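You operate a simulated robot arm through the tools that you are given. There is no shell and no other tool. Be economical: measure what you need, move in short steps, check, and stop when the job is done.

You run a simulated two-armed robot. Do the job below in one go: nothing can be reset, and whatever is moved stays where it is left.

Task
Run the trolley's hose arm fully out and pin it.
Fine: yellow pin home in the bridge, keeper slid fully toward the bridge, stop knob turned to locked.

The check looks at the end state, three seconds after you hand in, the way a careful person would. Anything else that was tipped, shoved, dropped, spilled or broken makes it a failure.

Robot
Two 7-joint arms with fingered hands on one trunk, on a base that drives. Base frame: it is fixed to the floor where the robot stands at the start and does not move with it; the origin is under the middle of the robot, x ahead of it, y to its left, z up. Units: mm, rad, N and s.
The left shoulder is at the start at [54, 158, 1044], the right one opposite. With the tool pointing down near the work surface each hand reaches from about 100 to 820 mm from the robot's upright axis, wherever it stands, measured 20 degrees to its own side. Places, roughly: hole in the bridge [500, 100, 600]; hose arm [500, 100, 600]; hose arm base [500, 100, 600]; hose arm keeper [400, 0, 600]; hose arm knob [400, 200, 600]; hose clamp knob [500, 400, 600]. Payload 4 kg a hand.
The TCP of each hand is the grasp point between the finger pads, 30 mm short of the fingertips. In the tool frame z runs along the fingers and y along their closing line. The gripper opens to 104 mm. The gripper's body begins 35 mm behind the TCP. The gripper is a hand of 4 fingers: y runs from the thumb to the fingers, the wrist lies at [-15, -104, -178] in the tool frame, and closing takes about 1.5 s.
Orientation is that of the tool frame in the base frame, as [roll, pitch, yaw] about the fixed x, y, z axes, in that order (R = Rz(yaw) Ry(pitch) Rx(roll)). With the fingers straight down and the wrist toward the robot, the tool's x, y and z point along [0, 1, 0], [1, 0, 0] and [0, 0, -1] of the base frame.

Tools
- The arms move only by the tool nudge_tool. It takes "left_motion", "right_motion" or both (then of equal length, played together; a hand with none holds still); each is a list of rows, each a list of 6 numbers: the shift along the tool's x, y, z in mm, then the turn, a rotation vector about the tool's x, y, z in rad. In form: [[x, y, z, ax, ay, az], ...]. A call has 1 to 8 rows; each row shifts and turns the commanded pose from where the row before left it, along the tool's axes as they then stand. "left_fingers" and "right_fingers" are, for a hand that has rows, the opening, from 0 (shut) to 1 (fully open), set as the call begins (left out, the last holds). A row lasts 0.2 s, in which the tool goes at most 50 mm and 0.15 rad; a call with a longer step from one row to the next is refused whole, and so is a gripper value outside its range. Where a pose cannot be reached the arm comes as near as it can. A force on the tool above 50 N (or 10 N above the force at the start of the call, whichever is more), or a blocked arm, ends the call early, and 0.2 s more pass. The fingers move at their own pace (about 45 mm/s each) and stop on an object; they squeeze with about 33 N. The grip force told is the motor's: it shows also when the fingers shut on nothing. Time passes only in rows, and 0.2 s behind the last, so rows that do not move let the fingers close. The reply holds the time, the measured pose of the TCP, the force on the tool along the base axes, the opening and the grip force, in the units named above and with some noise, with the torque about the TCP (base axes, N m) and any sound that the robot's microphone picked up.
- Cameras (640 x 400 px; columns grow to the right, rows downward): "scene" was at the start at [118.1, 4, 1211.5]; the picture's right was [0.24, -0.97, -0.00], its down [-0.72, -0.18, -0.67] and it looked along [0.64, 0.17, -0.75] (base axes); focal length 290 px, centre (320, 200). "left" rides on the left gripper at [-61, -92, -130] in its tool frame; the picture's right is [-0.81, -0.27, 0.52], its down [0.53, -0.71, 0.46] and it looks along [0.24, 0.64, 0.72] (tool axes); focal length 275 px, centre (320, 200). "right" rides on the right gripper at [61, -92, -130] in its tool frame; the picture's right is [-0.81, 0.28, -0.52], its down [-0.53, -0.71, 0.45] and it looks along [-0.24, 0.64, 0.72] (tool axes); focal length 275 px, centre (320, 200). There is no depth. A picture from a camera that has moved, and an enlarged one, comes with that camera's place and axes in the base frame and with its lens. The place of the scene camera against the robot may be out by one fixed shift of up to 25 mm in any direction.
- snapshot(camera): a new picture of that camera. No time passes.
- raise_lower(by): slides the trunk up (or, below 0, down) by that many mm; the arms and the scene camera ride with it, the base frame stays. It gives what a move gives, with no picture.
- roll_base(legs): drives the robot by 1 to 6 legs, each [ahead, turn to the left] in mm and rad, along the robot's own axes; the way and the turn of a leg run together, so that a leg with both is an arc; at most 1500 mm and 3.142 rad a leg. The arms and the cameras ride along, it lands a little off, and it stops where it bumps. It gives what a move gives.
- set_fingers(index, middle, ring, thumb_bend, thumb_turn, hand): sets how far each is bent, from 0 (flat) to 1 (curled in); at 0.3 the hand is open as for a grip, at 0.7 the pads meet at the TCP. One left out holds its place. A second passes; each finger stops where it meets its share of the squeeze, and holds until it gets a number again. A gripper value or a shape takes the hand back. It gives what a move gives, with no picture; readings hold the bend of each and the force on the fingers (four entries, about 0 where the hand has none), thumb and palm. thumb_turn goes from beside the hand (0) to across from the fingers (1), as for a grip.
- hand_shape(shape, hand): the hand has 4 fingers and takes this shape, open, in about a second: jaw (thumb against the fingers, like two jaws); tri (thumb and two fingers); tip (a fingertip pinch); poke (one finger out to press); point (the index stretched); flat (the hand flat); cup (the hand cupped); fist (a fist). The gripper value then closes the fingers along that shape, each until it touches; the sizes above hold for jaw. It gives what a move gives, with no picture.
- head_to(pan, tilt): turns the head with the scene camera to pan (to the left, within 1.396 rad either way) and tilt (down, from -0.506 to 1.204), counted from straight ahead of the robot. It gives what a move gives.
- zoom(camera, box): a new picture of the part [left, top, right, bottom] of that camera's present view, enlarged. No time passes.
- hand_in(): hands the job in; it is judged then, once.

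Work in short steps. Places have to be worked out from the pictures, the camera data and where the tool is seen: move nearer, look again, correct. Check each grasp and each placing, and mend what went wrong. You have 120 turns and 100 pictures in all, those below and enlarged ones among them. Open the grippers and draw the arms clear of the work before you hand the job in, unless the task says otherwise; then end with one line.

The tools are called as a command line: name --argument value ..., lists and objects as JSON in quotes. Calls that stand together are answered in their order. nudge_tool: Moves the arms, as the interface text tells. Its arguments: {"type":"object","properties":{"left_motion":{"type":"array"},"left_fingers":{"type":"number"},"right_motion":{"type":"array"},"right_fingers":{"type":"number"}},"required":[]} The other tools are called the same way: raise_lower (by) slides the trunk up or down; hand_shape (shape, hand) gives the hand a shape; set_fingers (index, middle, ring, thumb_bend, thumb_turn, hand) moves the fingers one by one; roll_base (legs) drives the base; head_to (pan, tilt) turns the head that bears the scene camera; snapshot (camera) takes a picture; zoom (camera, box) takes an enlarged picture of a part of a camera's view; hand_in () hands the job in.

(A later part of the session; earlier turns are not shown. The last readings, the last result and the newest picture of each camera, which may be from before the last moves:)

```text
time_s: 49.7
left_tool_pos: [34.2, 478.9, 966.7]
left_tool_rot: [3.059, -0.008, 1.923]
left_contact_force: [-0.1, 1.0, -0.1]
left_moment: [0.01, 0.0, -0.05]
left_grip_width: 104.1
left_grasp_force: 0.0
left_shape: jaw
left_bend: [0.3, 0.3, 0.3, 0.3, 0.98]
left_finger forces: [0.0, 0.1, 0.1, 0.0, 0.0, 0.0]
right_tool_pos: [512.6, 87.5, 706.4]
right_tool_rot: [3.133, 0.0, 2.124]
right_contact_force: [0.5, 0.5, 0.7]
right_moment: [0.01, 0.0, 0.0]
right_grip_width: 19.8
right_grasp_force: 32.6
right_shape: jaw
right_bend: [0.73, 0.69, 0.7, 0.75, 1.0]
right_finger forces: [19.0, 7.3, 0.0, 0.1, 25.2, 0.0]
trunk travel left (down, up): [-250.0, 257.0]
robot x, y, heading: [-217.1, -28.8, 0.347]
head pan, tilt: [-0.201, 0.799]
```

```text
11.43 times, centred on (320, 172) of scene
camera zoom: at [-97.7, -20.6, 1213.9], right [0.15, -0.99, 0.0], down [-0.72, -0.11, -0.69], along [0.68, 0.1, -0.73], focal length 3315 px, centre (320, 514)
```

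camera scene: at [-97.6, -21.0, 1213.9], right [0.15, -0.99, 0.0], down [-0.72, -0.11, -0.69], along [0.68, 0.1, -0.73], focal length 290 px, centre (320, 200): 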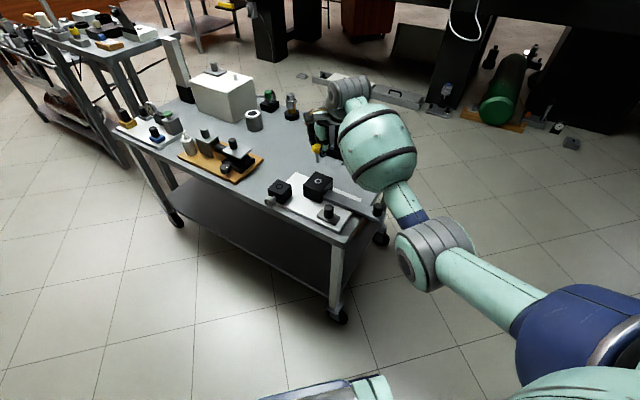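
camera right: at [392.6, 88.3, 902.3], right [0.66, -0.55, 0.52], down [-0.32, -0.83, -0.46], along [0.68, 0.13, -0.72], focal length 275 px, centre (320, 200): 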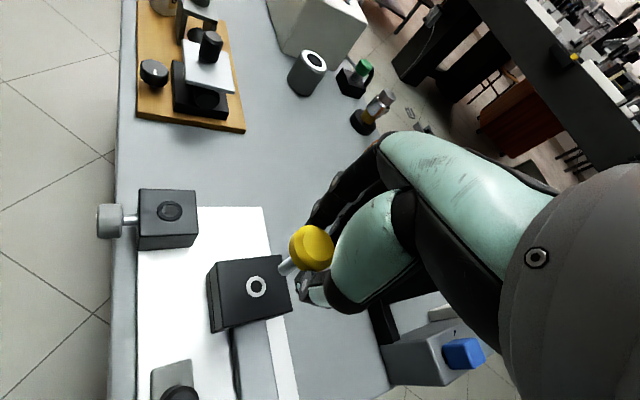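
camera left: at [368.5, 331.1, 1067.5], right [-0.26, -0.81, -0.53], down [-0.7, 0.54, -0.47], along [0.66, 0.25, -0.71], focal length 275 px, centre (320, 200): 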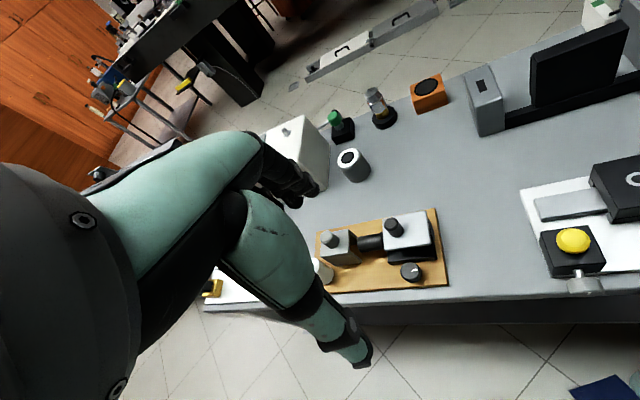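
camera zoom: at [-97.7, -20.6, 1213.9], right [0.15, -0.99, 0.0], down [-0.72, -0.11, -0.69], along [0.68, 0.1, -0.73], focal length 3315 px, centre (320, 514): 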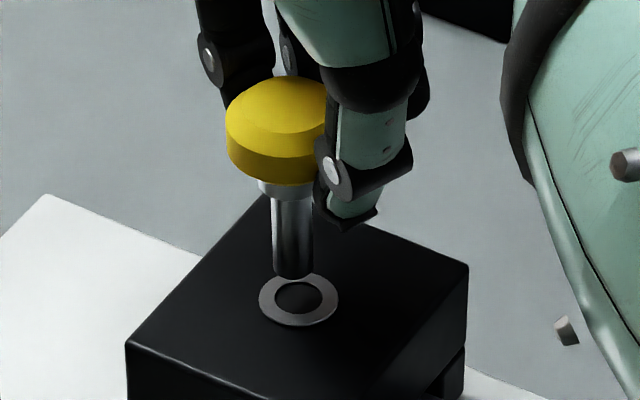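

Solving the two close-ups for the tip-to-hole shift gives x +0.5, y −1.3, and an 8.7 mm gap. I apply it and lower gently.

nudge_tool --right_motion '[[-1.4, -0.3, 0, 0, 0, 0], [0, 0, 3, 0, 0, 0], [0, 0, 3, 0, 0, 0], [0, 0, 0, 0, 0, 0], [0, 0, 0, 0, 0, 0]]'

zoom --camera "right" --box '[240, 200, 340, 290]'

zoom --camera "scene" --box '[300, 155, 340, 190]'

```text
time_s: 50.9
left_tool_pos: [33.5, 478.8, 966.9]
left_tool_rot: [3.058, -0.009, 1.924]
left_contact_force: [0.4, 0.7, -0.8]
left_moment: [0.0, -0.03, -0.04]
left_grip_width: 104.2
left_grasp_force: 0.2
left_shape: jaw
left_bend: [0.3, 0.3, 0.3, 0.3, 0.98]
left_finger forces: [0.1, 0.1, 0.0, 0.0, 0.0, 0.0]
right_tool_pos: [511.1, 85.9, 700.2]
right_tool_rot: [3.135, -0.001, 2.123]
right_contact_force: [0.2, -0.3, -1.0]
right_moment: [-0.01, -0.02, 0.01]
right_grip_width: 19.8
right_grasp_force: 33.1
right_shape: jaw
right_bend: [0.73, 0.69, 0.7, 0.75, 1.0]
right_finger forces: [18.8, 7.2, 0.0, 0.0, 25.2, 0.0]
trunk travel left (down, up): [-250.0, 257.0]
robot x, y, heading: [-216.0, -32.8, 0.347]
head pan, tilt: [-0.201, 0.799]
```

```text
4.44 times, centred on (290, 245) of right
camera zoom: at [401.9, 88.9, 829.4], right [0.66, -0.55, 0.52], down [-0.32, -0.83, -0.46], along [0.68, 0.13, -0.72], focal length 1224 px, centre (453, 0)
```

zoom: 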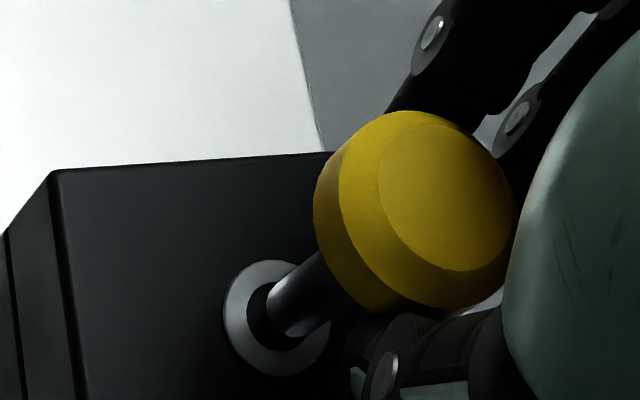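

```text
11.43 times, centred on (320, 172) of scene
camera zoom: at [-97.7, -20.6, 1213.9], right [0.15, -0.99, 0.0], down [-0.72, -0.11, -0.69], along [0.68, 0.1, -0.73], focal length 3315 px, centre (320, 514)
```

zoom: 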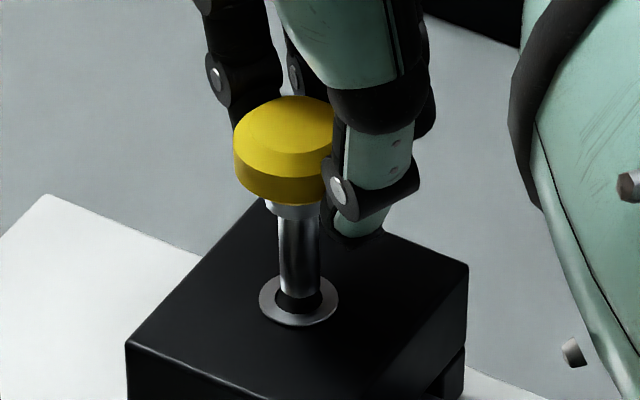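

The tip is at the hole mouth and aligned within about half a mm. Continue down gently.

nudge_tool --right_motion '[[0, 0, 2, 0, 0, 0], [0, 0, 2, 0, 0, 0], [0, 0, 2, 0, 0, 0], [0, 0, 0, 0, 0, 0]]'

zoom --camera "scene" --box '[300, 155, 340, 190]'

```text
time_s: 51.9
left_tool_pos: [32.7, 478.6, 967.3]
left_tool_rot: [3.057, -0.008, 1.922]
left_contact_force: [-0.2, -0.3, -0.9]
left_moment: [0.01, -0.03, 0.01]
left_grip_width: 103.9
left_grasp_force: 0.1
left_shape: jaw
left_bend: [0.3, 0.3, 0.3, 0.3, 0.98]
left_finger forces: [0.1, 0.0, 0.1, 0.1, 0.0, 0.1]
right_tool_pos: [511.0, 85.6, 693.7]
right_tool_rot: [3.136, 0.0, 2.124]
right_contact_force: [-6.4, -2.6, 0.6]
right_moment: [0.03, 0.09, 0.06]
right_grip_width: 19.6
right_grasp_force: 33.1
right_shape: jaw
right_bend: [0.73, 0.7, 0.7, 0.75, 1.0]
right_finger forces: [17.6, 6.6, 0.0, 0.0, 29.4, 0.1]
trunk travel left (down, up): [-250.0, 257.0]
robot x, y, heading: [-212.4, -30.0, 0.348]
head pan, tilt: [-0.201, 0.799]
```

```text
11.43 times, centred on (320, 172) of scene
camera zoom: at [-98.6, -20.9, 1214.0], right [0.15, -0.99, 0.0], down [-0.72, -0.11, -0.69], along [0.68, 0.1, -0.73], focal length 3315 px, centre (320, 514)
```

zoom: 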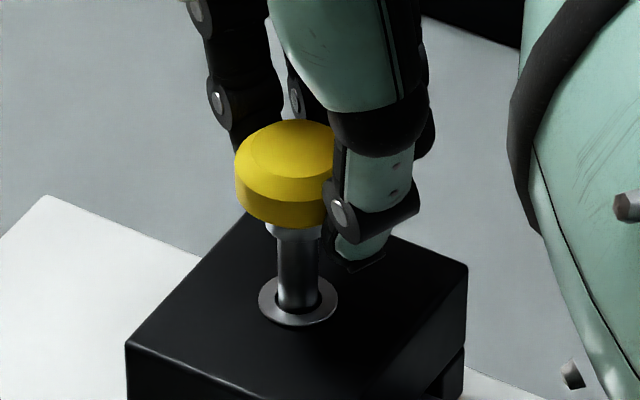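

The pin entered the hole; a −6 N side force in x asks for ~1 mm shift back. I relieve it and go on down.

nudge_tool --right_motion '[[0.4, -0.9, 2, 0, 0, 0], [0, 0, 3, 0, 0, 0], [0, 0, 3, 0, 0, 0], [0, 0, 3, 0, 0, 0], [0, 0, 0, 0, 0, 0]]'

```text
time_s: 53.1
left_tool_pos: [33.7, 478.6, 967.0]
left_tool_rot: [3.056, -0.008, 1.923]
left_contact_force: [0.3, 0.2, -0.4]
left_moment: [0.0, -0.02, 0.0]
left_grip_width: 104.2
left_grasp_force: 0.0
left_shape: jaw
left_bend: [0.3, 0.3, 0.3, 0.3, 0.98]
left_finger forces: [0.0, 0.0, 0.0, 0.1, 0.0, 0.1]
right_tool_pos: [510.3, 85.7, 682.5]
right_tool_rot: [3.135, 0.001, 2.126]
right_contact_force: [-1.2, -3.8, 1.5]
right_moment: [0.03, -0.01, 0.04]
right_grip_width: 19.8
right_grasp_force: 33.4
right_shape: jaw
right_bend: [0.73, 0.7, 0.7, 0.75, 1.0]
right_finger forces: [18.5, 8.3, 0.0, 0.1, 28.6, 0.0]
trunk travel left (down, up): [-250.0, 257.0]
robot x, y, heading: [-215.0, -34.0, 0.352]
head pan, tilt: [-0.201, 0.799]
```

Going in smoothly. Home should be near TCP z 670; I continue down to contact.

nudge_tool --right_motion '[[0, 0, 3, 0, 0, 0], [0, 0, 3, 0, 0, 0], [0, 0, 3, 0, 0, 0], [0, 0, 2, 0, 0, 0], [0, 0, 2, 0, 0, 0], [0, 0, 0, 0, 0, 0]]'

zoom --camera "scene" --box '[300, 155, 340, 190]'

```text
time_s: 54.5
left_tool_pos: [34.8, 478.5, 967.4]
left_tool_rot: [3.058, -0.008, 1.922]
left_contact_force: [-0.2, -0.7, -0.9]
left_moment: [-0.03, 0.01, -0.02]
left_grip_width: 104.1
left_grasp_force: 0.0
left_shape: jaw
left_bend: [0.3, 0.3, 0.3, 0.3, 0.98]
left_finger forces: [0.0, 0.0, 0.1, 0.1, 0.0, 0.0]
right_tool_pos: [510.9, 85.6, 668.4]
right_tool_rot: [3.134, 0.0, 2.123]
right_contact_force: [-1.2, -5.1, 1.9]
right_moment: [-0.02, -0.04, 0.05]
right_grip_width: 20.0
right_grasp_force: 33.4
right_shape: jaw
right_bend: [0.73, 0.7, 0.7, 0.75, 1.0]
right_finger forces: [18.3, 9.8, 0.0, 0.0, 28.5, 0.0]
trunk travel left (down, up): [-250.0, 257.0]
robot x, y, heading: [-217.2, -31.9, 0.355]
head pan, tilt: [-0.201, 0.799]
```

```text
11.43 times, centred on (320, 172) of scene
camera zoom: at [-98.3, -21.1, 1213.9], right [0.15, -0.99, 0.0], down [-0.72, -0.11, -0.69], along [0.68, 0.1, -0.73], focal length 3315 px, centre (320, 514)
```

zoom: 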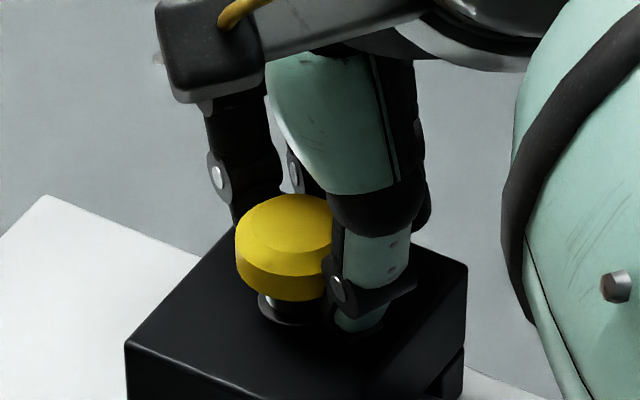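

A few mm of gap remain under the head. I press further until contact force rises.

nudge_tool --right_motion '[[0, 0, 2, 0, 0, 0], [0, 0, 2, 0, 0, 0], [0, 0, 1, 0, 0, 0], [0, 0, 0, 0, 0, 0]]'

zoom --camera "scene" --box '[300, 155, 340, 190]'

```text
time_s: 55.5
left_tool_pos: [31.6, 477.1, 967.6]
left_tool_rot: [3.053, -0.008, 1.922]
left_contact_force: [-0.3, -0.3, -0.1]
left_moment: [0.02, -0.04, 0.02]
left_grip_width: 104.3
left_grasp_force: 0.1
left_shape: jaw
left_bend: [0.3, 0.3, 0.3, 0.3, 0.98]
left_finger forces: [0.0, 0.0, 0.0, 0.1, 0.1, 0.1]
right_tool_pos: [510.3, 87.0, 668.7]
right_tool_rot: [3.128, -0.001, 2.124]
right_contact_force: [-1.5, -5.5, 18.4]
right_moment: [0.02, 0.04, 0.03]
right_grip_width: 19.7
right_grasp_force: 33.2
right_shape: jaw
right_bend: [0.73, 0.7, 0.7, 0.75, 1.0]
right_finger forces: [24.5, 10.4, 0.0, 0.0, 35.0, 0.0]
trunk travel left (down, up): [-250.0, 257.0]
robot x, y, heading: [-216.3, -33.4, 0.346]
head pan, tilt: [-0.201, 0.799]
```

```text
11.43 times, centred on (320, 172) of scene
camera zoom: at [-100.7, -21.6, 1214.3], right [0.15, -0.99, 0.0], down [-0.72, -0.11, -0.69], along [0.68, 0.1, -0.72], focal length 3315 px, centre (320, 514)
```

zoom: 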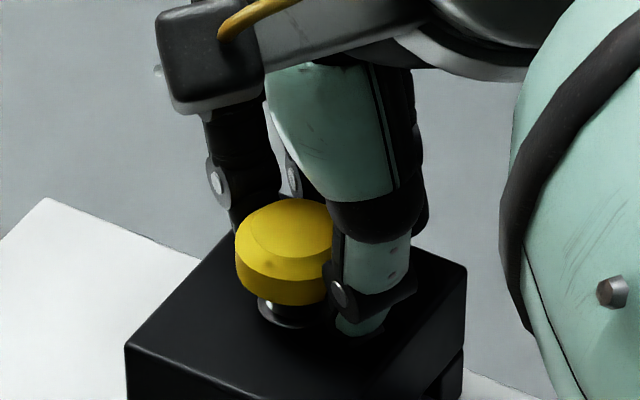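

Contact of 18 N at the expected home height. I release, lift, and inspect how the head sits.

nudge_tool --right_motion '[[0, 0, -3, 0, 0, 0], [0, 0, 0, 0, 0, 0], [0, 0, 0, 0, 0, 0], [0, 0, 0, 0, 0, 0], [0, 0, -20, 0, 0, 0], [0, 0, -30, 0, 0, 0], [0, 0, -30, 0, 0, 0]]' --right_fingers 0.5

zoom --camera "right" --box '[180, 190, 340, 320]'

zoom --camera "scene" --box '[290, 155, 350, 200]'

```text
time_s: 57.1
left_tool_pos: [35.2, 478.0, 966.8]
left_tool_rot: [3.058, -0.008, 1.923]
left_contact_force: [-0.1, 1.0, -0.6]
left_moment: [0.03, 0.02, -0.01]
left_grip_width: 103.9
left_grasp_force: 0.1
left_shape: jaw
left_bend: [0.3, 0.3, 0.3, 0.3, 0.98]
left_finger forces: [0.1, 0.1, 0.0, 0.0, 0.1, 0.0]
right_tool_pos: [511.4, 84.9, 748.2]
right_tool_rot: [3.135, 0.0, 2.126]
right_contact_force: [0.4, 1.4, 0.6]
right_moment: [-0.04, -0.03, -0.01]
right_grip_width: 52.0
right_grasp_force: 0.0
right_shape: jaw
right_bend: [0.74, 0.44, 0.41, 0.7, 1.0]
right_finger forces: [0.0, 0.1, 0.0, 0.0, 0.0, 0.1]
trunk travel left (down, up): [-250.0, 257.0]
robot x, y, heading: [-215.2, -36.0, 0.347]
head pan, tilt: [-0.201, 0.799]
```

```text
3.08 times, centred on (260, 255) of right
camera zoom: at [400.5, 88.1, 877.6], right [0.66, -0.55, 0.52], down [-0.33, -0.83, -0.46], along [0.68, 0.13, -0.72], focal length 847 px, centre (505, 31)
```

zoom: 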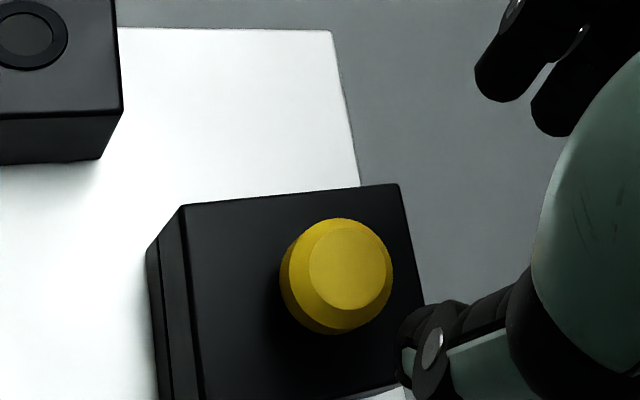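

```text
8.89 times, centred on (320, 178) of scene
camera zoom: at [-97.8, -20.5, 1213.9], right [0.15, -0.99, 0.0], down [-0.72, -0.11, -0.69], along [0.68, 0.1, -0.73], focal length 2578 px, centre (320, 400)
```

zoom: 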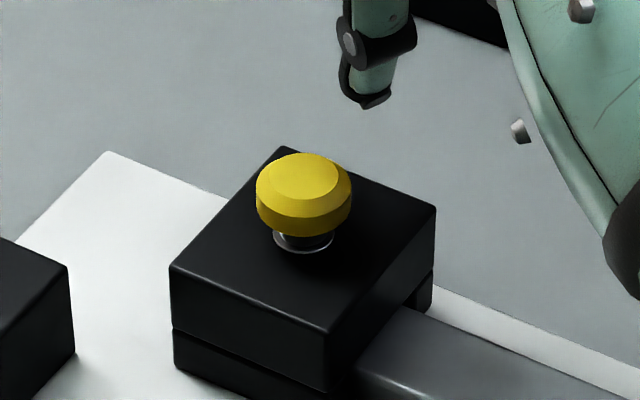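

The head seems perhaps 2–3 mm higher than it sat in the holder. I close the fingers, centre over the head and press it down to be sure it is home.

nudge_tool --right_motion '[[5.2, -3.1, 0, 0, 0, 0], [0, 0, 0, 0, 0, 0], [0, 0, 0, 0, 0, 0], [0, 0, 0, 0, 0, 0], [0, 0, 10, 0, 0, 0], [0, 0, 15, 0, 0, 0], [0, 0, 10, 0, 0, 0], [0, 0, 0, 0, 0, 0]]' --right_fingers 0.0

zoom --camera "scene" --box '[290, 145, 350, 195]'

```text
time_s: 58.9
left_tool_pos: [33.9, 477.5, 966.0]
left_tool_rot: [3.057, -0.007, 1.922]
left_contact_force: [-0.3, 0.0, 0.5]
left_moment: [0.03, 0.04, -0.03]
left_grip_width: 103.9
left_grasp_force: 0.0
left_shape: jaw
left_bend: [0.3, 0.3, 0.3, 0.3, 0.98]
left_finger forces: [0.0, 0.0, 0.1, 0.1, 0.0, 0.0]
right_tool_pos: [505.3, 87.5, 713.0]
right_tool_rot: [3.135, 0.0, 2.125]
right_contact_force: [-0.5, 0.3, -0.3]
right_moment: [0.02, 0.01, -0.04]
right_grip_width: 0.0
right_grasp_force: 32.9
right_shape: jaw
right_bend: [0.7, 0.7, 0.7, 0.46, 1.0]
right_finger forces: [0.1, 0.0, 0.0, 0.0, 0.0, 0.1]
trunk travel left (down, up): [-250.0, 257.0]
robot x, y, heading: [-215.1, -32.8, 0.352]
head pan, tilt: [-0.201, 0.799]
```

```text
8.00 times, centred on (320, 170) of scene
camera zoom: at [-97.8, -20.6, 1213.9], right [0.15, -0.99, 0.0], down [-0.72, -0.11, -0.69], along [0.68, 0.1, -0.73], focal length 2320 px, centre (320, 440)
```

zoom: 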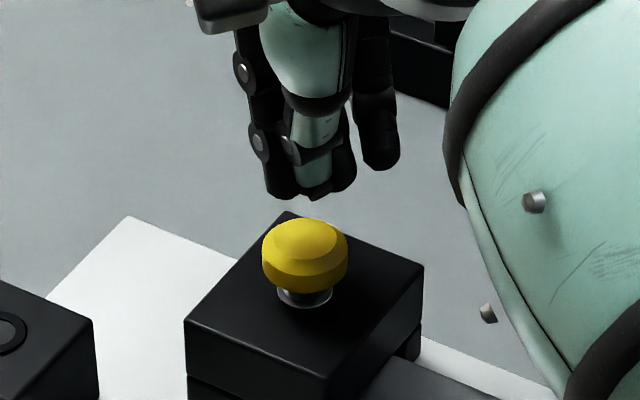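

Fingertips are over the head. Press down slowly.

nudge_tool --right_motion '[[0, 0, 8, 0, 0, 0], [0, 0, 6, 0, 0, 0], [0, 0, 4, 0, 0, 0], [0, 0, 3, 0, 0, 0], [0, 0, 3, 0, 0, 0], [0, 0, 2, 0, 0, 0], [0, 0, 0, 0, 0, 0]]'

zoom --camera "scene" --box '[290, 145, 350, 195]'

```text
time_s: 60.5
left_tool_pos: [30.7, 477.0, 966.3]
left_tool_rot: [3.053, -0.009, 1.922]
left_contact_force: [0.3, 0.7, -0.2]
left_moment: [-0.03, -0.02, 0.03]
left_grip_width: 104.1
left_grasp_force: 0.2
left_shape: jaw
left_bend: [0.3, 0.3, 0.3, 0.3, 0.98]
left_finger forces: [0.0, 0.0, 0.0, 0.0, 0.0, 0.0]
right_tool_pos: [505.0, 88.4, 692.1]
right_tool_rot: [3.123, 0.0, 2.122]
right_contact_force: [2.9, -1.7, 25.2]
right_moment: [0.03, -0.17, -0.01]
right_grip_width: 0.3
right_grasp_force: 33.2
right_shape: jaw
right_bend: [0.7, 0.7, 0.7, 0.46, 1.0]
right_finger forces: [0.0, 0.1, 0.1, 0.0, 0.0, 0.0]
trunk travel left (down, up): [-250.0, 257.0]
robot x, y, heading: [-218.2, -32.5, 0.352]
head pan, tilt: [-0.201, 0.799]
```

```text
8.00 times, centred on (320, 170) of scene
camera zoom: at [-101.0, -21.3, 1214.4], right [0.15, -0.99, 0.0], down [-0.72, -0.11, -0.69], along [0.68, 0.1, -0.72], focal length 2320 px, centre (320, 440)
```

zoom: 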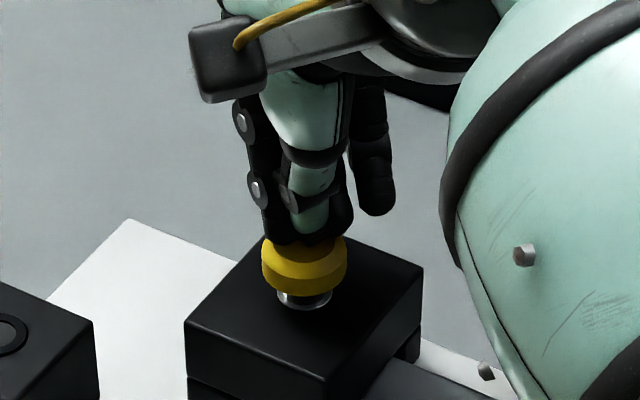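

The head no longer moves under 25 N, and its height above the bridge matches what it had in the holder (≈12 mm to head underside): pin is home. I lift and go to the keeper knob, triangulated at [411.6, 44.3, top 641].

nudge_tool --right_motion '[[0, 0, -20, 0, 0, 0], [0, 0, -35, 0, 0, 0], [3.9, -34.2, 0, 0, 0, 0], [3.9, -34.2, 0, 0, 0, 0], [3.9, -34.2, 0, 0, 0, 0], [0, 0, 25, 0, 0, 0], [0, 0, 25, 0, 0, 0], [0, 0, 0, 0, 0, 0]]' --right_fingers 0.55

zoom --camera "right" --box '[180, 140, 400, 340]'

zoom --camera "scene" --box '[250, 140, 400, 240]'

```text
time_s: 62.3
left_tool_pos: [34.2, 478.1, 966.2]
left_tool_rot: [3.059, -0.011, 1.921]
left_contact_force: [0.1, 1.2, 0.2]
left_moment: [-0.01, 0.01, -0.02]
left_grip_width: 104.2
left_grasp_force: 0.1
left_shape: jaw
left_bend: [0.3, 0.3, 0.3, 0.3, 0.98]
left_finger forces: [0.0, 0.0, 0.0, 0.0, 0.1, 0.0]
right_tool_pos: [411.4, 45.1, 691.2]
right_tool_rot: [3.135, 0.0, 2.124]
right_contact_force: [0.0, 0.2, 0.3]
right_moment: [-0.03, 0.02, 0.0]
right_grip_width: 57.1
right_grasp_force: 0.0
right_shape: jaw
right_bend: [0.74, 0.43, 0.39, 0.67, 1.0]
right_finger forces: [0.2, 0.0, 0.0, 0.0, 0.1, 0.0]
trunk travel left (down, up): [-250.0, 257.0]
robot x, y, heading: [-218.1, -34.6, 0.345]
head pan, tilt: [-0.201, 0.799]
```

```text
2.00 times, centred on (290, 240) of right
camera zoom: at [301.5, 47.3, 821.3], right [0.66, -0.55, 0.52], down [-0.32, -0.83, -0.46], along [0.68, 0.13, -0.72], focal length 551 px, centre (380, 120)
```

zoom: 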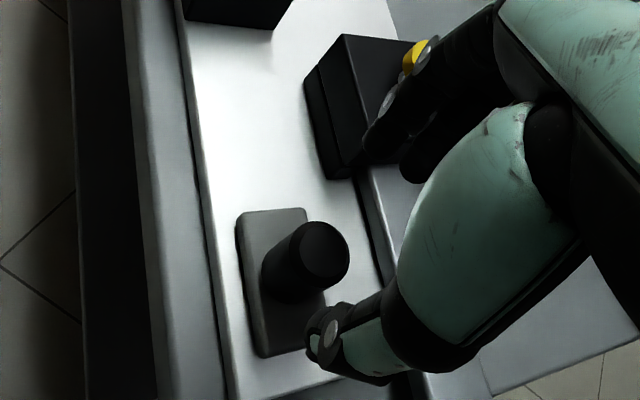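

```text
4.00 times, centred on (325, 190) of scene
camera zoom: at [-97.8, -20.5, 1213.9], right [0.15, -0.99, 0.0], down [-0.72, -0.11, -0.69], along [0.68, 0.1, -0.73], focal length 1160 px, centre (300, 240)
```

zoom: 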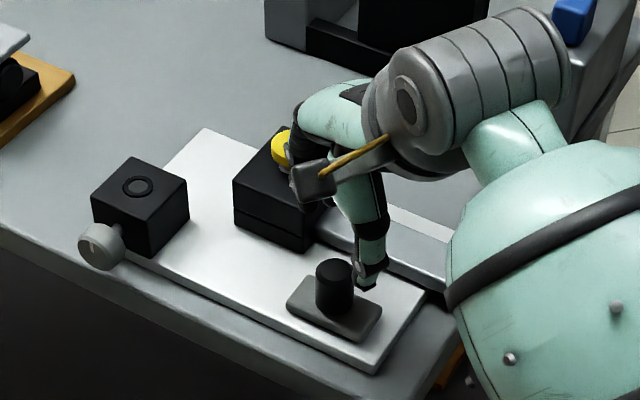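

Centred over the keeper knob. Descend to z 649 with a slightly narrower opening, then close.

nudge_tool --right_motion '[[0, 0, 15, 0, 0, 0], [0, 0, 15, 0, 0, 0], [0, 0, 12, 0, 0, 0], [0, 0, 0, 0, 0, 0]]' --right_fingers 0.5

nudge_tool --right_motion '[[0, 0, 0, 0, 0, 0], [0, 0, 0, 0, 0, 0], [0, 0, 0, 0, 0, 0], [0, 0, 0, 0, 0, 0], [0, 0, 0, 0, 0, 0], [0, 0, 0, 0, 0, 0]]' --right_fingers 0.0

snapshot --camera "right"

```text
time_s: 63.3
left_tool_pos: [34.5, 479.1, 966.5]
left_tool_rot: [3.057, -0.008, 1.922]
left_contact_force: [0.0, -0.3, -0.6]
left_moment: [-0.03, 0.05, -0.02]
left_grip_width: 104.1
left_grasp_force: 0.1
left_shape: jaw
left_bend: [0.3, 0.3, 0.3, 0.3, 0.98]
left_finger forces: [0.1, 0.0, 0.1, 0.0, 0.0, 0.1]
right_tool_pos: [412.1, 45.1, 648.0]
right_tool_rot: [3.133, 0.0, 2.124]
right_contact_force: [0.9, 0.0, -0.2]
right_moment: [0.02, 0.03, -0.01]
right_grip_width: 52.6
right_grasp_force: 0.1
right_shape: jaw
right_bend: [0.74, 0.44, 0.41, 0.69, 1.0]
right_finger forces: [0.0, 0.0, 0.1, 0.0, 0.0, 0.0]
trunk travel left (down, up): [-250.0, 257.0]
robot x, y, heading: [-215.1, -31.1, 0.351]
head pan, tilt: [-0.201, 0.799]
```

```text
time_s: 64.7
left_tool_pos: [34.8, 477.8, 966.4]
left_tool_rot: [3.057, -0.01, 1.923]
left_contact_force: [-0.1, -0.1, 0.1]
left_moment: [0.01, -0.03, 0.0]
left_grip_width: 104.0
left_grasp_force: 0.2
left_shape: jaw
left_bend: [0.3, 0.3, 0.3, 0.3, 0.98]
left_finger forces: [0.0, 0.0, 0.1, 0.0, 0.0, 0.1]
right_tool_pos: [411.7, 44.0, 649.9]
right_tool_rot: [3.135, -0.001, 2.123]
right_contact_force: [-1.8, 0.4, -2.1]
right_moment: [0.03, -0.02, -0.04]
right_grip_width: 16.8
right_grasp_force: 32.7
right_shape: jaw
right_bend: [0.73, 0.63, 0.66, 0.74, 1.0]
right_finger forces: [19.5, 7.4, 0.1, 0.1, 27.0, 0.1]
trunk travel left (down, up): [-250.0, 257.0]
robot x, y, heading: [-214.5, -32.9, 0.354]
head pan, tilt: [-0.201, 0.799]
```

```text
33 pictures are left
camera right: at [301.8, 47.5, 778.5], right [0.66, -0.55, 0.52], down [-0.32, -0.83, -0.46], along [0.68, 0.13, -0.72], focal length 275 px, centre (320, 200)
```

right: 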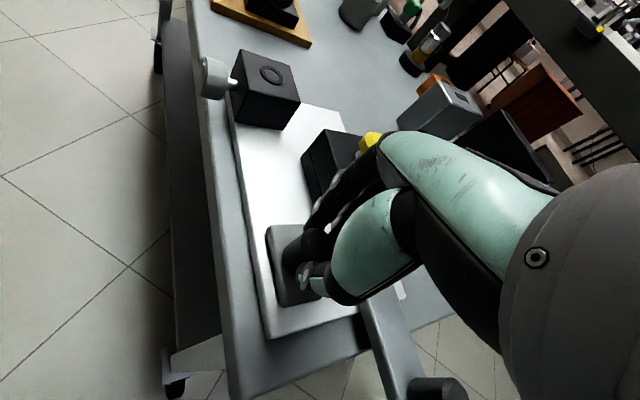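

Gripped. I test a 6 mm push along the plate's long axis (toward +[0.38, 0.93]).

nudge_tool --right_motion '[[1.2, 1.6, 0, 0, 0, 0], [1.2, 1.6, 0, 0, 0, 0], [1.2, 1.6, 0, 0, 0, 0], [0, 0, 0, 0, 0, 0]]'

```text
time_s: 65.7
left_tool_pos: [34.5, 477.2, 966.3]
left_tool_rot: [3.058, -0.008, 1.922]
left_contact_force: [0.3, -0.2, -0.2]
left_moment: [0.01, 0.01, -0.01]
left_grip_width: 104.1
left_grasp_force: 0.1
left_shape: jaw
left_bend: [0.3, 0.3, 0.3, 0.3, 0.98]
left_finger forces: [0.0, 0.1, 0.0, 0.0, 0.0, 0.0]
right_tool_pos: [412.7, 50.2, 648.7]
right_tool_rot: [3.134, 0.0, 2.124]
right_contact_force: [-3.3, 1.0, -4.7]
right_moment: [0.06, 0.0, 0.01]
right_grip_width: 16.8
right_grasp_force: 33.2
right_shape: jaw
right_bend: [0.73, 0.63, 0.66, 0.74, 1.0]
right_finger forces: [19.2, 7.1, 0.0, 0.0, 27.0, 0.0]
trunk travel left (down, up): [-250.0, 257.0]
robot x, y, heading: [-214.3, -36.1, 0.35]
head pan, tilt: [-0.201, 0.799]
```

It slides freely along that axis. Continue toward the bridge until it stops.

nudge_tool --right_motion '[[2.35, 3.2, 0, 0, 0, 0], [2.35, 3.2, 0, 0, 0, 0], [2.35, 3.2, 0, 0, 0, 0], [2.35, 3.2, 0, 0, 0, 0], [0, 0, 0, 0, 0, 0]]'

zoom --camera "scene" --box '[250, 140, 400, 240]'

```text
time_s: 66.9
left_tool_pos: [34.3, 479.1, 966.4]
left_tool_rot: [3.057, -0.009, 1.923]
left_contact_force: [-0.4, -0.5, -0.3]
left_moment: [-0.03, 0.01, 0.02]
left_grip_width: 104.1
left_grasp_force: 0.1
left_shape: jaw
left_bend: [0.3, 0.3, 0.3, 0.3, 0.98]
left_finger forces: [0.1, 0.1, 0.1, 0.0, 0.0, 0.1]
right_tool_pos: [419.6, 65.4, 648.5]
right_tool_rot: [3.135, -0.001, 2.124]
right_contact_force: [-2.7, 0.9, -6.1]
right_moment: [0.03, -0.01, 0.0]
right_grip_width: 16.5
right_grasp_force: 32.9
right_shape: jaw
right_bend: [0.73, 0.63, 0.66, 0.74, 1.0]
right_finger forces: [19.2, 7.7, 0.1, 0.1, 26.6, 0.1]
trunk travel left (down, up): [-250.0, 257.0]
robot x, y, heading: [-217.9, -31.8, 0.35]
head pan, tilt: [-0.201, 0.799]
```

```text
4.00 times, centred on (325, 190) of scene
camera zoom: at [-97.2, -20.5, 1213.8], right [0.15, -0.99, 0.0], down [-0.72, -0.11, -0.69], along [0.68, 0.1, -0.73], focal length 1160 px, centre (300, 240)
```

zoom: 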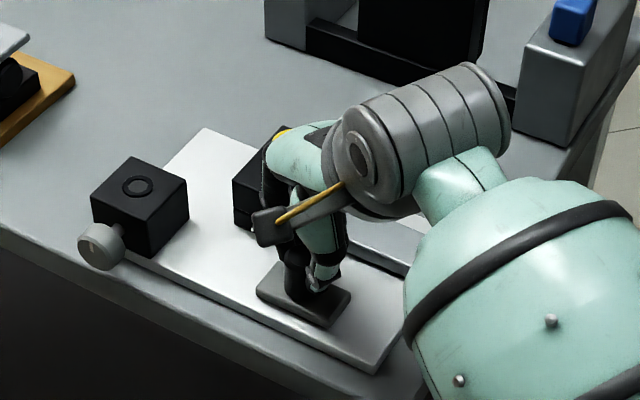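

Sliding well. I check clearance between the finger knuckles and the pin head before continuing.

zoom --camera "right" --box '[220, 80, 420, 320]'

```text
1.67 times, centred on (320, 200) of right
camera zoom: at [310.5, 68.5, 778.8], right [0.66, -0.55, 0.52], down [-0.32, -0.83, -0.46], along [0.68, 0.13, -0.72], focal length 459 px, centre (320, 200)
```

zoom: 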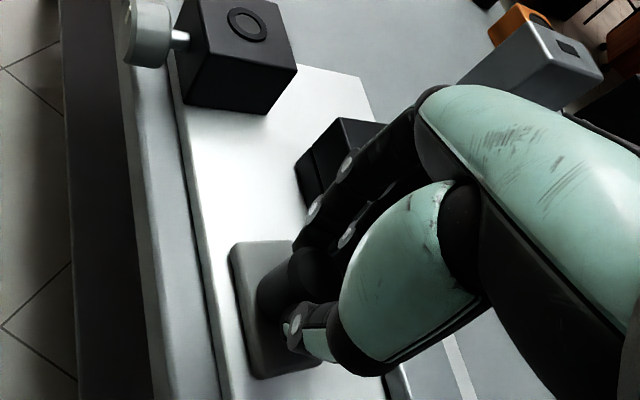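

The knuckles pass in front of the pin with roughly 10 mm to spare. I continue in small steps watching force.

nudge_tool --right_motion '[[1.77, 2.4, 0, 0, 0, 0], [1.77, 2.4, 0, 0, 0, 0], [1.77, 2.4, 0, 0, 0, 0], [1.77, 2.4, 0, 0, 0, 0], [0, 0, 0, 0, 0, 0]]'

```text
time_s: 68.1
left_tool_pos: [35.2, 477.9, 967.7]
left_tool_rot: [3.058, -0.009, 1.922]
left_contact_force: [-0.2, -0.4, 0.1]
left_moment: [0.02, 0.03, -0.02]
left_grip_width: 103.9
left_grasp_force: 0.0
left_shape: jaw
left_bend: [0.3, 0.3, 0.3, 0.3, 0.98]
left_finger forces: [0.0, 0.0, 0.1, 0.1, 0.0, 0.0]
right_tool_pos: [424.1, 76.1, 648.1]
right_tool_rot: [3.135, -0.002, 2.124]
right_contact_force: [-4.5, -3.7, -4.8]
right_moment: [-0.06, -0.03, 0.0]
right_grip_width: 16.6
right_grasp_force: 32.9
right_shape: jaw
right_bend: [0.73, 0.63, 0.66, 0.74, 1.0]
right_finger forces: [17.9, 12.2, 0.0, 0.0, 28.3, 0.1]
trunk travel left (down, up): [-250.0, 257.0]
robot x, y, heading: [-215.8, -34.0, 0.349]
head pan, tilt: [-0.201, 0.799]
```

Force is beginning to rise (about 35 mm travelled). Push a bit more to confirm the stop.

nudge_tool --right_motion '[[1.2, 1.6, 0, 0, 0, 0], [1.2, 1.6, 0, 0, 0, 0], [0, 0, 0, 0, 0, 0]]'

zoom --camera "right" --box '[220, 80, 420, 320]'

```text
time_s: 68.9
left_tool_pos: [34.3, 477.5, 967.3]
left_tool_rot: [3.056, -0.011, 1.923]
left_contact_force: [0.3, 0.1, -0.7]
left_moment: [0.03, -0.01, 0.01]
left_grip_width: 104.2
left_grasp_force: 0.1
left_shape: jaw
left_bend: [0.3, 0.3, 0.3, 0.3, 0.98]
left_finger forces: [0.1, 0.0, 0.1, 0.0, 0.0, 0.1]
right_tool_pos: [426.6, 78.8, 648.8]
right_tool_rot: [3.136, 0.0, 2.123]
right_contact_force: [-6.2, -16.7, -3.4]
right_moment: [-0.38, 0.06, -0.04]
right_grip_width: 16.0
right_grasp_force: 33.1
right_shape: jaw
right_bend: [0.73, 0.64, 0.66, 0.74, 1.0]
right_finger forces: [15.6, 19.8, 0.0, 0.0, 34.3, 0.0]
trunk travel left (down, up): [-250.0, 257.0]
robot x, y, heading: [-216.3, -35.4, 0.353]
head pan, tilt: [-0.201, 0.799]
```

```text
1.67 times, centred on (320, 200) of right
camera zoom: at [316.0, 81.1, 778.7], right [0.66, -0.55, 0.52], down [-0.33, -0.83, -0.46], along [0.68, 0.13, -0.72], focal length 459 px, centre (320, 200)
```

zoom: 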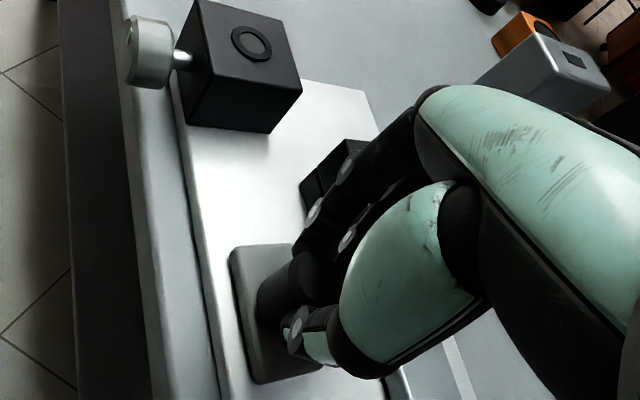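

Solid stop: force acts at the knob, keeper fully in. I release, lift clear, and swing toward the stop knob, turning the hand so the closing line is parallel to the plate's long axis.

nudge_tool --right_motion '[[-0.6, -0.8, 0, 0, 0, 0], [0, 0, 0, 0, 0, 0], [0, 0, 0, 0, 0, 0], [0, 0, 0, 0, 0, 0], [0, 0, -20, 0, 0, 0], [0, 0, -35, 0, 0, 0], [0, 0, -35, 0, 0, 0]]' --right_fingers 0.5

nudge_tool --right_motion '[[35, 20, -5, 0, 0, 0], [35, 20, -5, 0, 0, 0], [30, 20, 0, 0, 0, 0], [0, 0, 0, 0, 0, -0.13], [0, 0, 0, 0, 0, -0.13], [0, 0, 0, 0, 0, -0.13], [0, 0, 0, 0, 0, -0.13], [0, 0, 0, 0, 0, -0.11]]'

zoom --camera "right" --box '[140, 160, 400, 400]'

zoom --camera "scene" --box '[250, 140, 360, 230]'

```text
time_s: 70.5
left_tool_pos: [34.9, 478.9, 966.9]
left_tool_rot: [3.058, -0.01, 1.922]
left_contact_force: [-0.1, -0.1, 0.7]
left_moment: [0.04, -0.01, 0.03]
left_grip_width: 103.9
left_grasp_force: 0.0
left_shape: jaw
left_bend: [0.3, 0.3, 0.3, 0.3, 0.98]
left_finger forces: [0.0, 0.1, 0.1, 0.0, 0.1, 0.1]
right_tool_pos: [425.2, 78.7, 738.3]
right_tool_rot: [3.136, 0.0, 2.124]
right_contact_force: [-1.4, 0.3, -0.5]
right_moment: [0.01, 0.01, -0.02]
right_grip_width: 52.1
right_grasp_force: 0.1
right_shape: jaw
right_bend: [0.74, 0.45, 0.41, 0.7, 1.0]
right_finger forces: [0.1, 0.0, 0.0, 0.1, 0.0, 0.0]
trunk travel left (down, up): [-250.0, 257.0]
robot x, y, heading: [-218.0, -33.9, 0.35]
head pan, tilt: [-0.201, 0.799]
```

```text
time_s: 72.3
left_tool_pos: [35.1, 477.3, 967.2]
left_tool_rot: [3.058, -0.01, 1.923]
left_contact_force: [0.0, -0.4, -0.4]
left_moment: [-0.05, 0.01, -0.01]
left_grip_width: 104.2
left_grasp_force: 0.2
left_shape: jaw
left_bend: [0.3, 0.3, 0.3, 0.3, 0.98]
left_finger forces: [0.0, 0.0, 0.0, 0.0, 0.0, 0.0]
right_tool_pos: [423.2, 195.2, 749.4]
right_tool_rot: [3.134, 0.004, 2.757]
right_contact_force: [0.1, 0.7, -0.4]
right_moment: [0.02, 0.0, 0.01]
right_grip_width: 51.6
right_grasp_force: 0.1
right_shape: jaw
right_bend: [0.74, 0.45, 0.41, 0.7, 1.0]
right_finger forces: [0.0, 0.0, 0.0, 0.0, 0.0, 0.0]
trunk travel left (down, up): [-250.0, 257.0]
robot x, y, heading: [-219.6, -34.0, 0.353]
head pan, tilt: [-0.201, 0.799]
```

```text
1.67 times, centred on (270, 280) of right
camera zoom: at [333.1, 132.6, 879.1], right [0.85, -0.05, 0.52], down [0.23, -0.86, -0.46], along [0.47, 0.51, -0.72], focal length 459 px, centre (403, 67)
```

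zoom: 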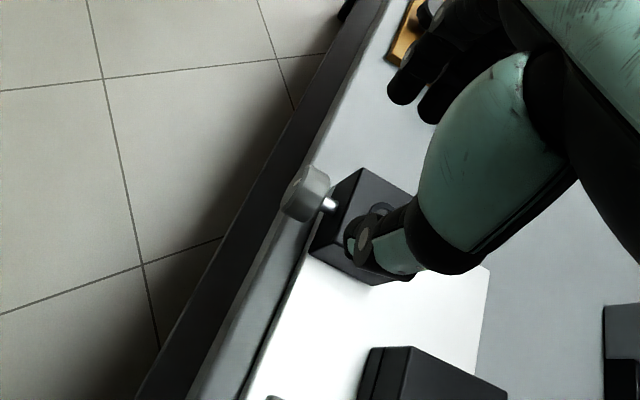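

```text
4.44 times, centred on (305, 185) of scene
camera zoom: at [-97.6, -20.6, 1213.9], right [0.15, -0.99, 0.0], down [-0.72, -0.11, -0.69], along [0.68, 0.1, -0.73], focal length 1289 px, centre (387, 267)
```

zoom: 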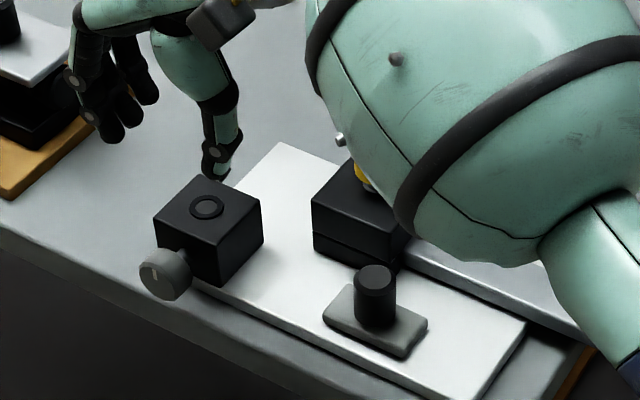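

The knob centre triangulates to about [431, 210, 612], radius ~14, with the block face only ~20 mm behind it. To keep fingers off the block I curl the middle and ring fingers and use index against thumb.

set_fingers --hand "right" --index 0.4 --middle 1.0 --ring 1.0 --thumb_bend 0.4 --thumb_turn 1.0

snapshot --camera "right"

zoom --camera "scene" --box '[240, 130, 340, 215]'

```text
time_s: 73.3
left_tool_pos: [34.5, 478.5, 966.8]
left_tool_rot: [3.06, -0.009, 1.921]
left_contact_force: [-0.8, -0.7, -0.3]
left_moment: [-0.01, -0.02, 0.04]
left_grip_width: 103.9
left_grasp_force: 0.1
left_shape: jaw
left_bend: [0.3, 0.3, 0.3, 0.3, 0.98]
left_finger forces: [0.0, 0.0, 0.0, 0.0, 0.0, 0.1]
right_tool_pos: [423.8, 195.1, 748.8]
right_tool_rot: [3.133, 0.003, 2.754]
right_contact_force: [0.4, 0.8, 0.0]
right_moment: [0.02, -0.03, 0.0]
right_grip_width: 77.5
right_grasp_force: 0.1
right_shape: fingers
right_bend: [0.4, 1.0, 1.0, 0.4, 0.99]
right_finger forces: [0.0, 0.1, 0.1, 0.0, 0.0, 0.0]
trunk travel left (down, up): [-250.0, 257.0]
robot x, y, heading: [-215.5, -33.6, 0.348]
head pan, tilt: [-0.201, 0.799]
```

```text
27 pictures are left
camera right: at [332.9, 132.9, 879.3], right [0.85, -0.05, 0.52], down [0.23, -0.86, -0.46], along [0.47, 0.51, -0.72], focal length 275 px, centre (320, 200)
```

right: 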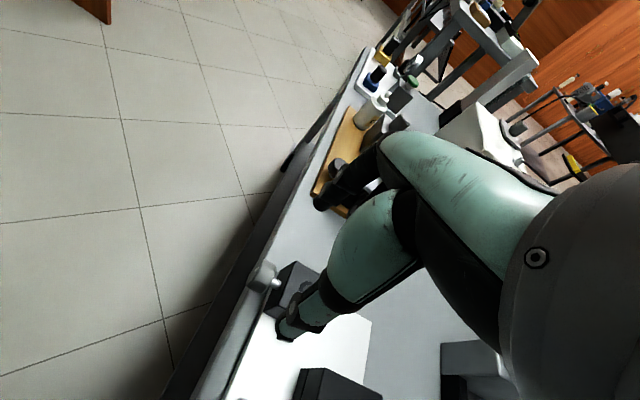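

```text
4.71 times, centred on (290, 172) of scene
camera zoom: at [-97.7, -20.6, 1213.9], right [0.15, -0.99, 0.0], down [-0.72, -0.11, -0.69], along [0.68, 0.1, -0.73], focal length 1365 px, centre (461, 329)
```

zoom: 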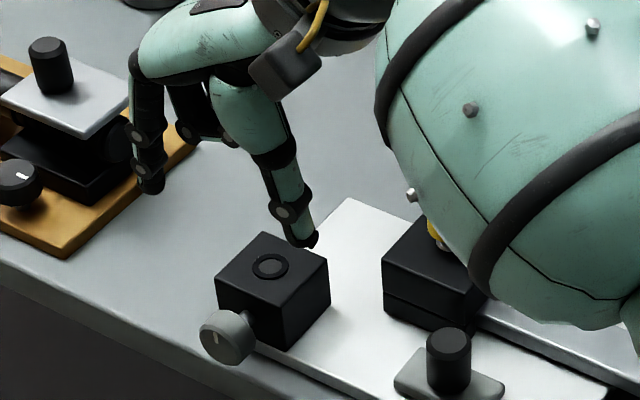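

Good configuration. I take a baseline close-up of the knob mark.

zoom --camera "scene" --box '[268, 180, 308, 212]'

```text
12.50 times, centred on (288, 196) of scene
camera zoom: at [-97.7, -20.6, 1213.9], right [0.15, -0.99, 0.0], down [-0.72, -0.11, -0.69], along [0.68, 0.1, -0.73], focal length 3626 px, centre (720, 250)
```

zoom: 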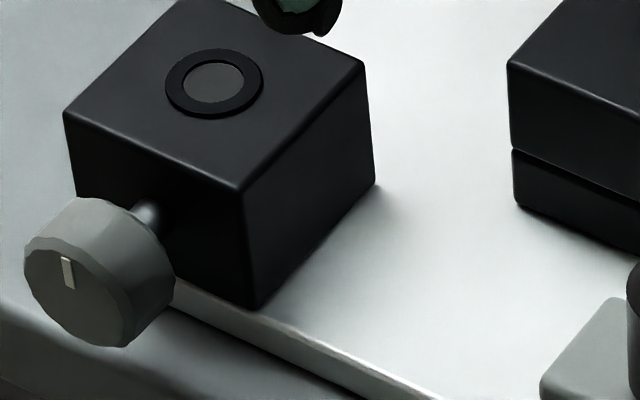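

The pointer is at 12 o'clock. I move over the knob and descend partway to z 665 to check the straddle.

nudge_tool --right_motion '[[-3.9, 16.9, 0, 0, 0, 0], [0, 0, 30, 0, 0, 0], [0, 0, 30, 0, 0, 0], [0, 0, 24, 0, 0, 0], [0, 0, 0, 0, 0, 0]]'

zoom --camera "right" --box '[200, 140, 400, 340]'

zoom --camera "scene" --box '[250, 150, 330, 215]'

```text
time_s: 74.5
left_tool_pos: [33.1, 478.9, 966.8]
left_tool_rot: [3.057, -0.008, 1.921]
left_contact_force: [1.1, -0.4, 0.1]
left_moment: [0.03, 0.01, 0.03]
left_grip_width: 104.2
left_grasp_force: 0.0
left_shape: jaw
left_bend: [0.3, 0.3, 0.3, 0.3, 0.98]
left_finger forces: [0.0, 0.0, 0.0, 0.0, 0.0, 0.0]
right_tool_pos: [434.5, 209.9, 664.4]
right_tool_rot: [3.134, 0.003, 2.753]
right_contact_force: [-0.8, -0.1, -0.2]
right_moment: [-0.01, -0.02, -0.01]
right_grip_width: 77.6
right_grasp_force: 0.0
right_shape: fingers
right_bend: [0.4, 1.0, 1.0, 0.4, 0.99]
right_finger forces: [0.0, 0.0, 0.0, 0.0, 0.0, 0.0]
trunk travel left (down, up): [-250.0, 257.0]
robot x, y, heading: [-216.6, -32.2, 0.353]
head pan, tilt: [-0.201, 0.799]
```

```text
2.00 times, centred on (300, 240) of right
camera zoom: at [343.9, 148.1, 794.0], right [0.85, -0.05, 0.52], down [0.23, -0.86, -0.46], along [0.47, 0.51, -0.72], focal length 551 px, centre (360, 120)
```

zoom: 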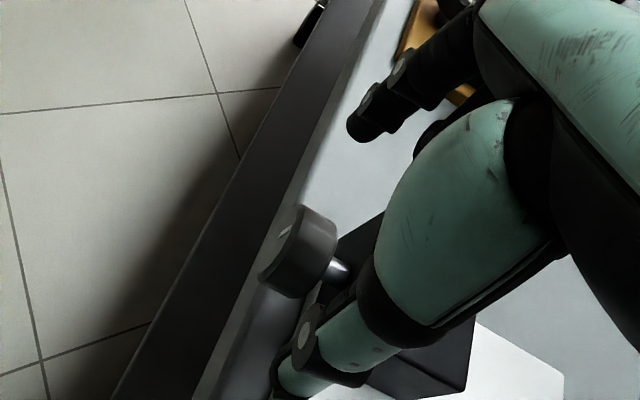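

```text
6.15 times, centred on (290, 182) of scene
camera zoom: at [-97.9, -20.5, 1213.9], right [0.15, -0.99, 0.0], down [-0.72, -0.11, -0.69], along [0.68, 0.1, -0.73], focal length 1785 px, centre (505, 308)
```

zoom: 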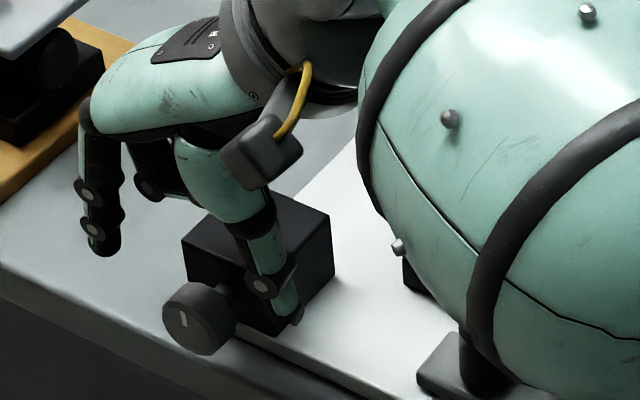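

The knob appears exactly where computed and between index and thumb. I descend to z≈622 with force watch.

nudge_tool --right_motion '[[1.5, 0, 10, 0, 0, 0], [0, 0, 10, 0, 0, 0], [0, 0, 10, 0, 0, 0], [0, 0, 10, 0, 0, 0], [0, 0, 0, 0, 0, 0]]'

zoom --camera "right" --box '[200, 140, 400, 340]'

zoom --camera "scene" --box '[250, 150, 330, 215]'

```text
time_s: 75.7
left_tool_pos: [33.7, 477.9, 967.9]
left_tool_rot: [3.058, -0.009, 1.921]
left_contact_force: [0.2, -0.2, 0.0]
left_moment: [0.02, 0.04, -0.03]
left_grip_width: 104.0
left_grasp_force: 0.0
left_shape: jaw
left_bend: [0.3, 0.3, 0.3, 0.3, 0.98]
left_finger forces: [0.1, 0.1, 0.0, 0.0, 0.1, 0.0]
right_tool_pos: [435.4, 213.6, 623.8]
right_tool_rot: [3.136, 0.002, 2.753]
right_contact_force: [-0.5, 0.9, 0.7]
right_moment: [-0.01, -0.05, 0.02]
right_grip_width: 77.2
right_grasp_force: 0.4
right_shape: fingers
right_bend: [0.4, 1.0, 1.0, 0.4, 0.99]
right_finger forces: [0.1, 0.8, 0.1, 0.0, 0.0, 0.1]
trunk travel left (down, up): [-250.0, 257.0]
robot x, y, heading: [-215.6, -35.0, 0.354]
head pan, tilt: [-0.201, 0.799]
```

```text
2.00 times, centred on (300, 240) of right
camera zoom: at [345.0, 150.6, 753.7], right [0.85, -0.05, 0.52], down [0.23, -0.86, -0.46], along [0.47, 0.51, -0.72], focal length 551 px, centre (360, 120)
```

zoom: 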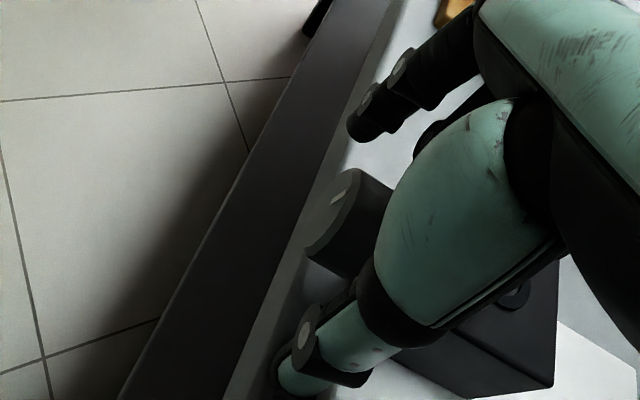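

```text
6.15 times, centred on (290, 182) of scene
camera zoom: at [-97.9, -20.7, 1213.9], right [0.15, -0.99, 0.0], down [-0.72, -0.11, -0.69], along [0.68, 0.1, -0.73], focal length 1785 px, centre (505, 308)
```

zoom: 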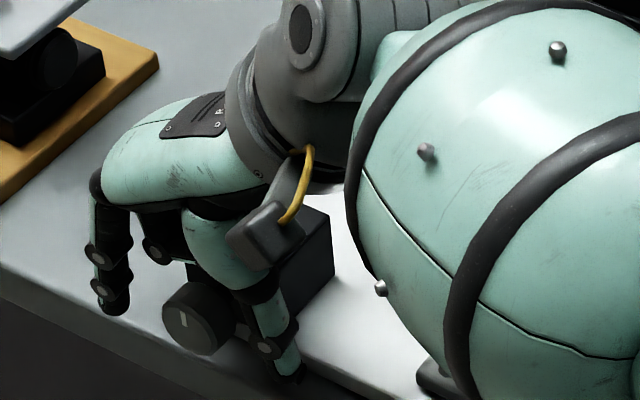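

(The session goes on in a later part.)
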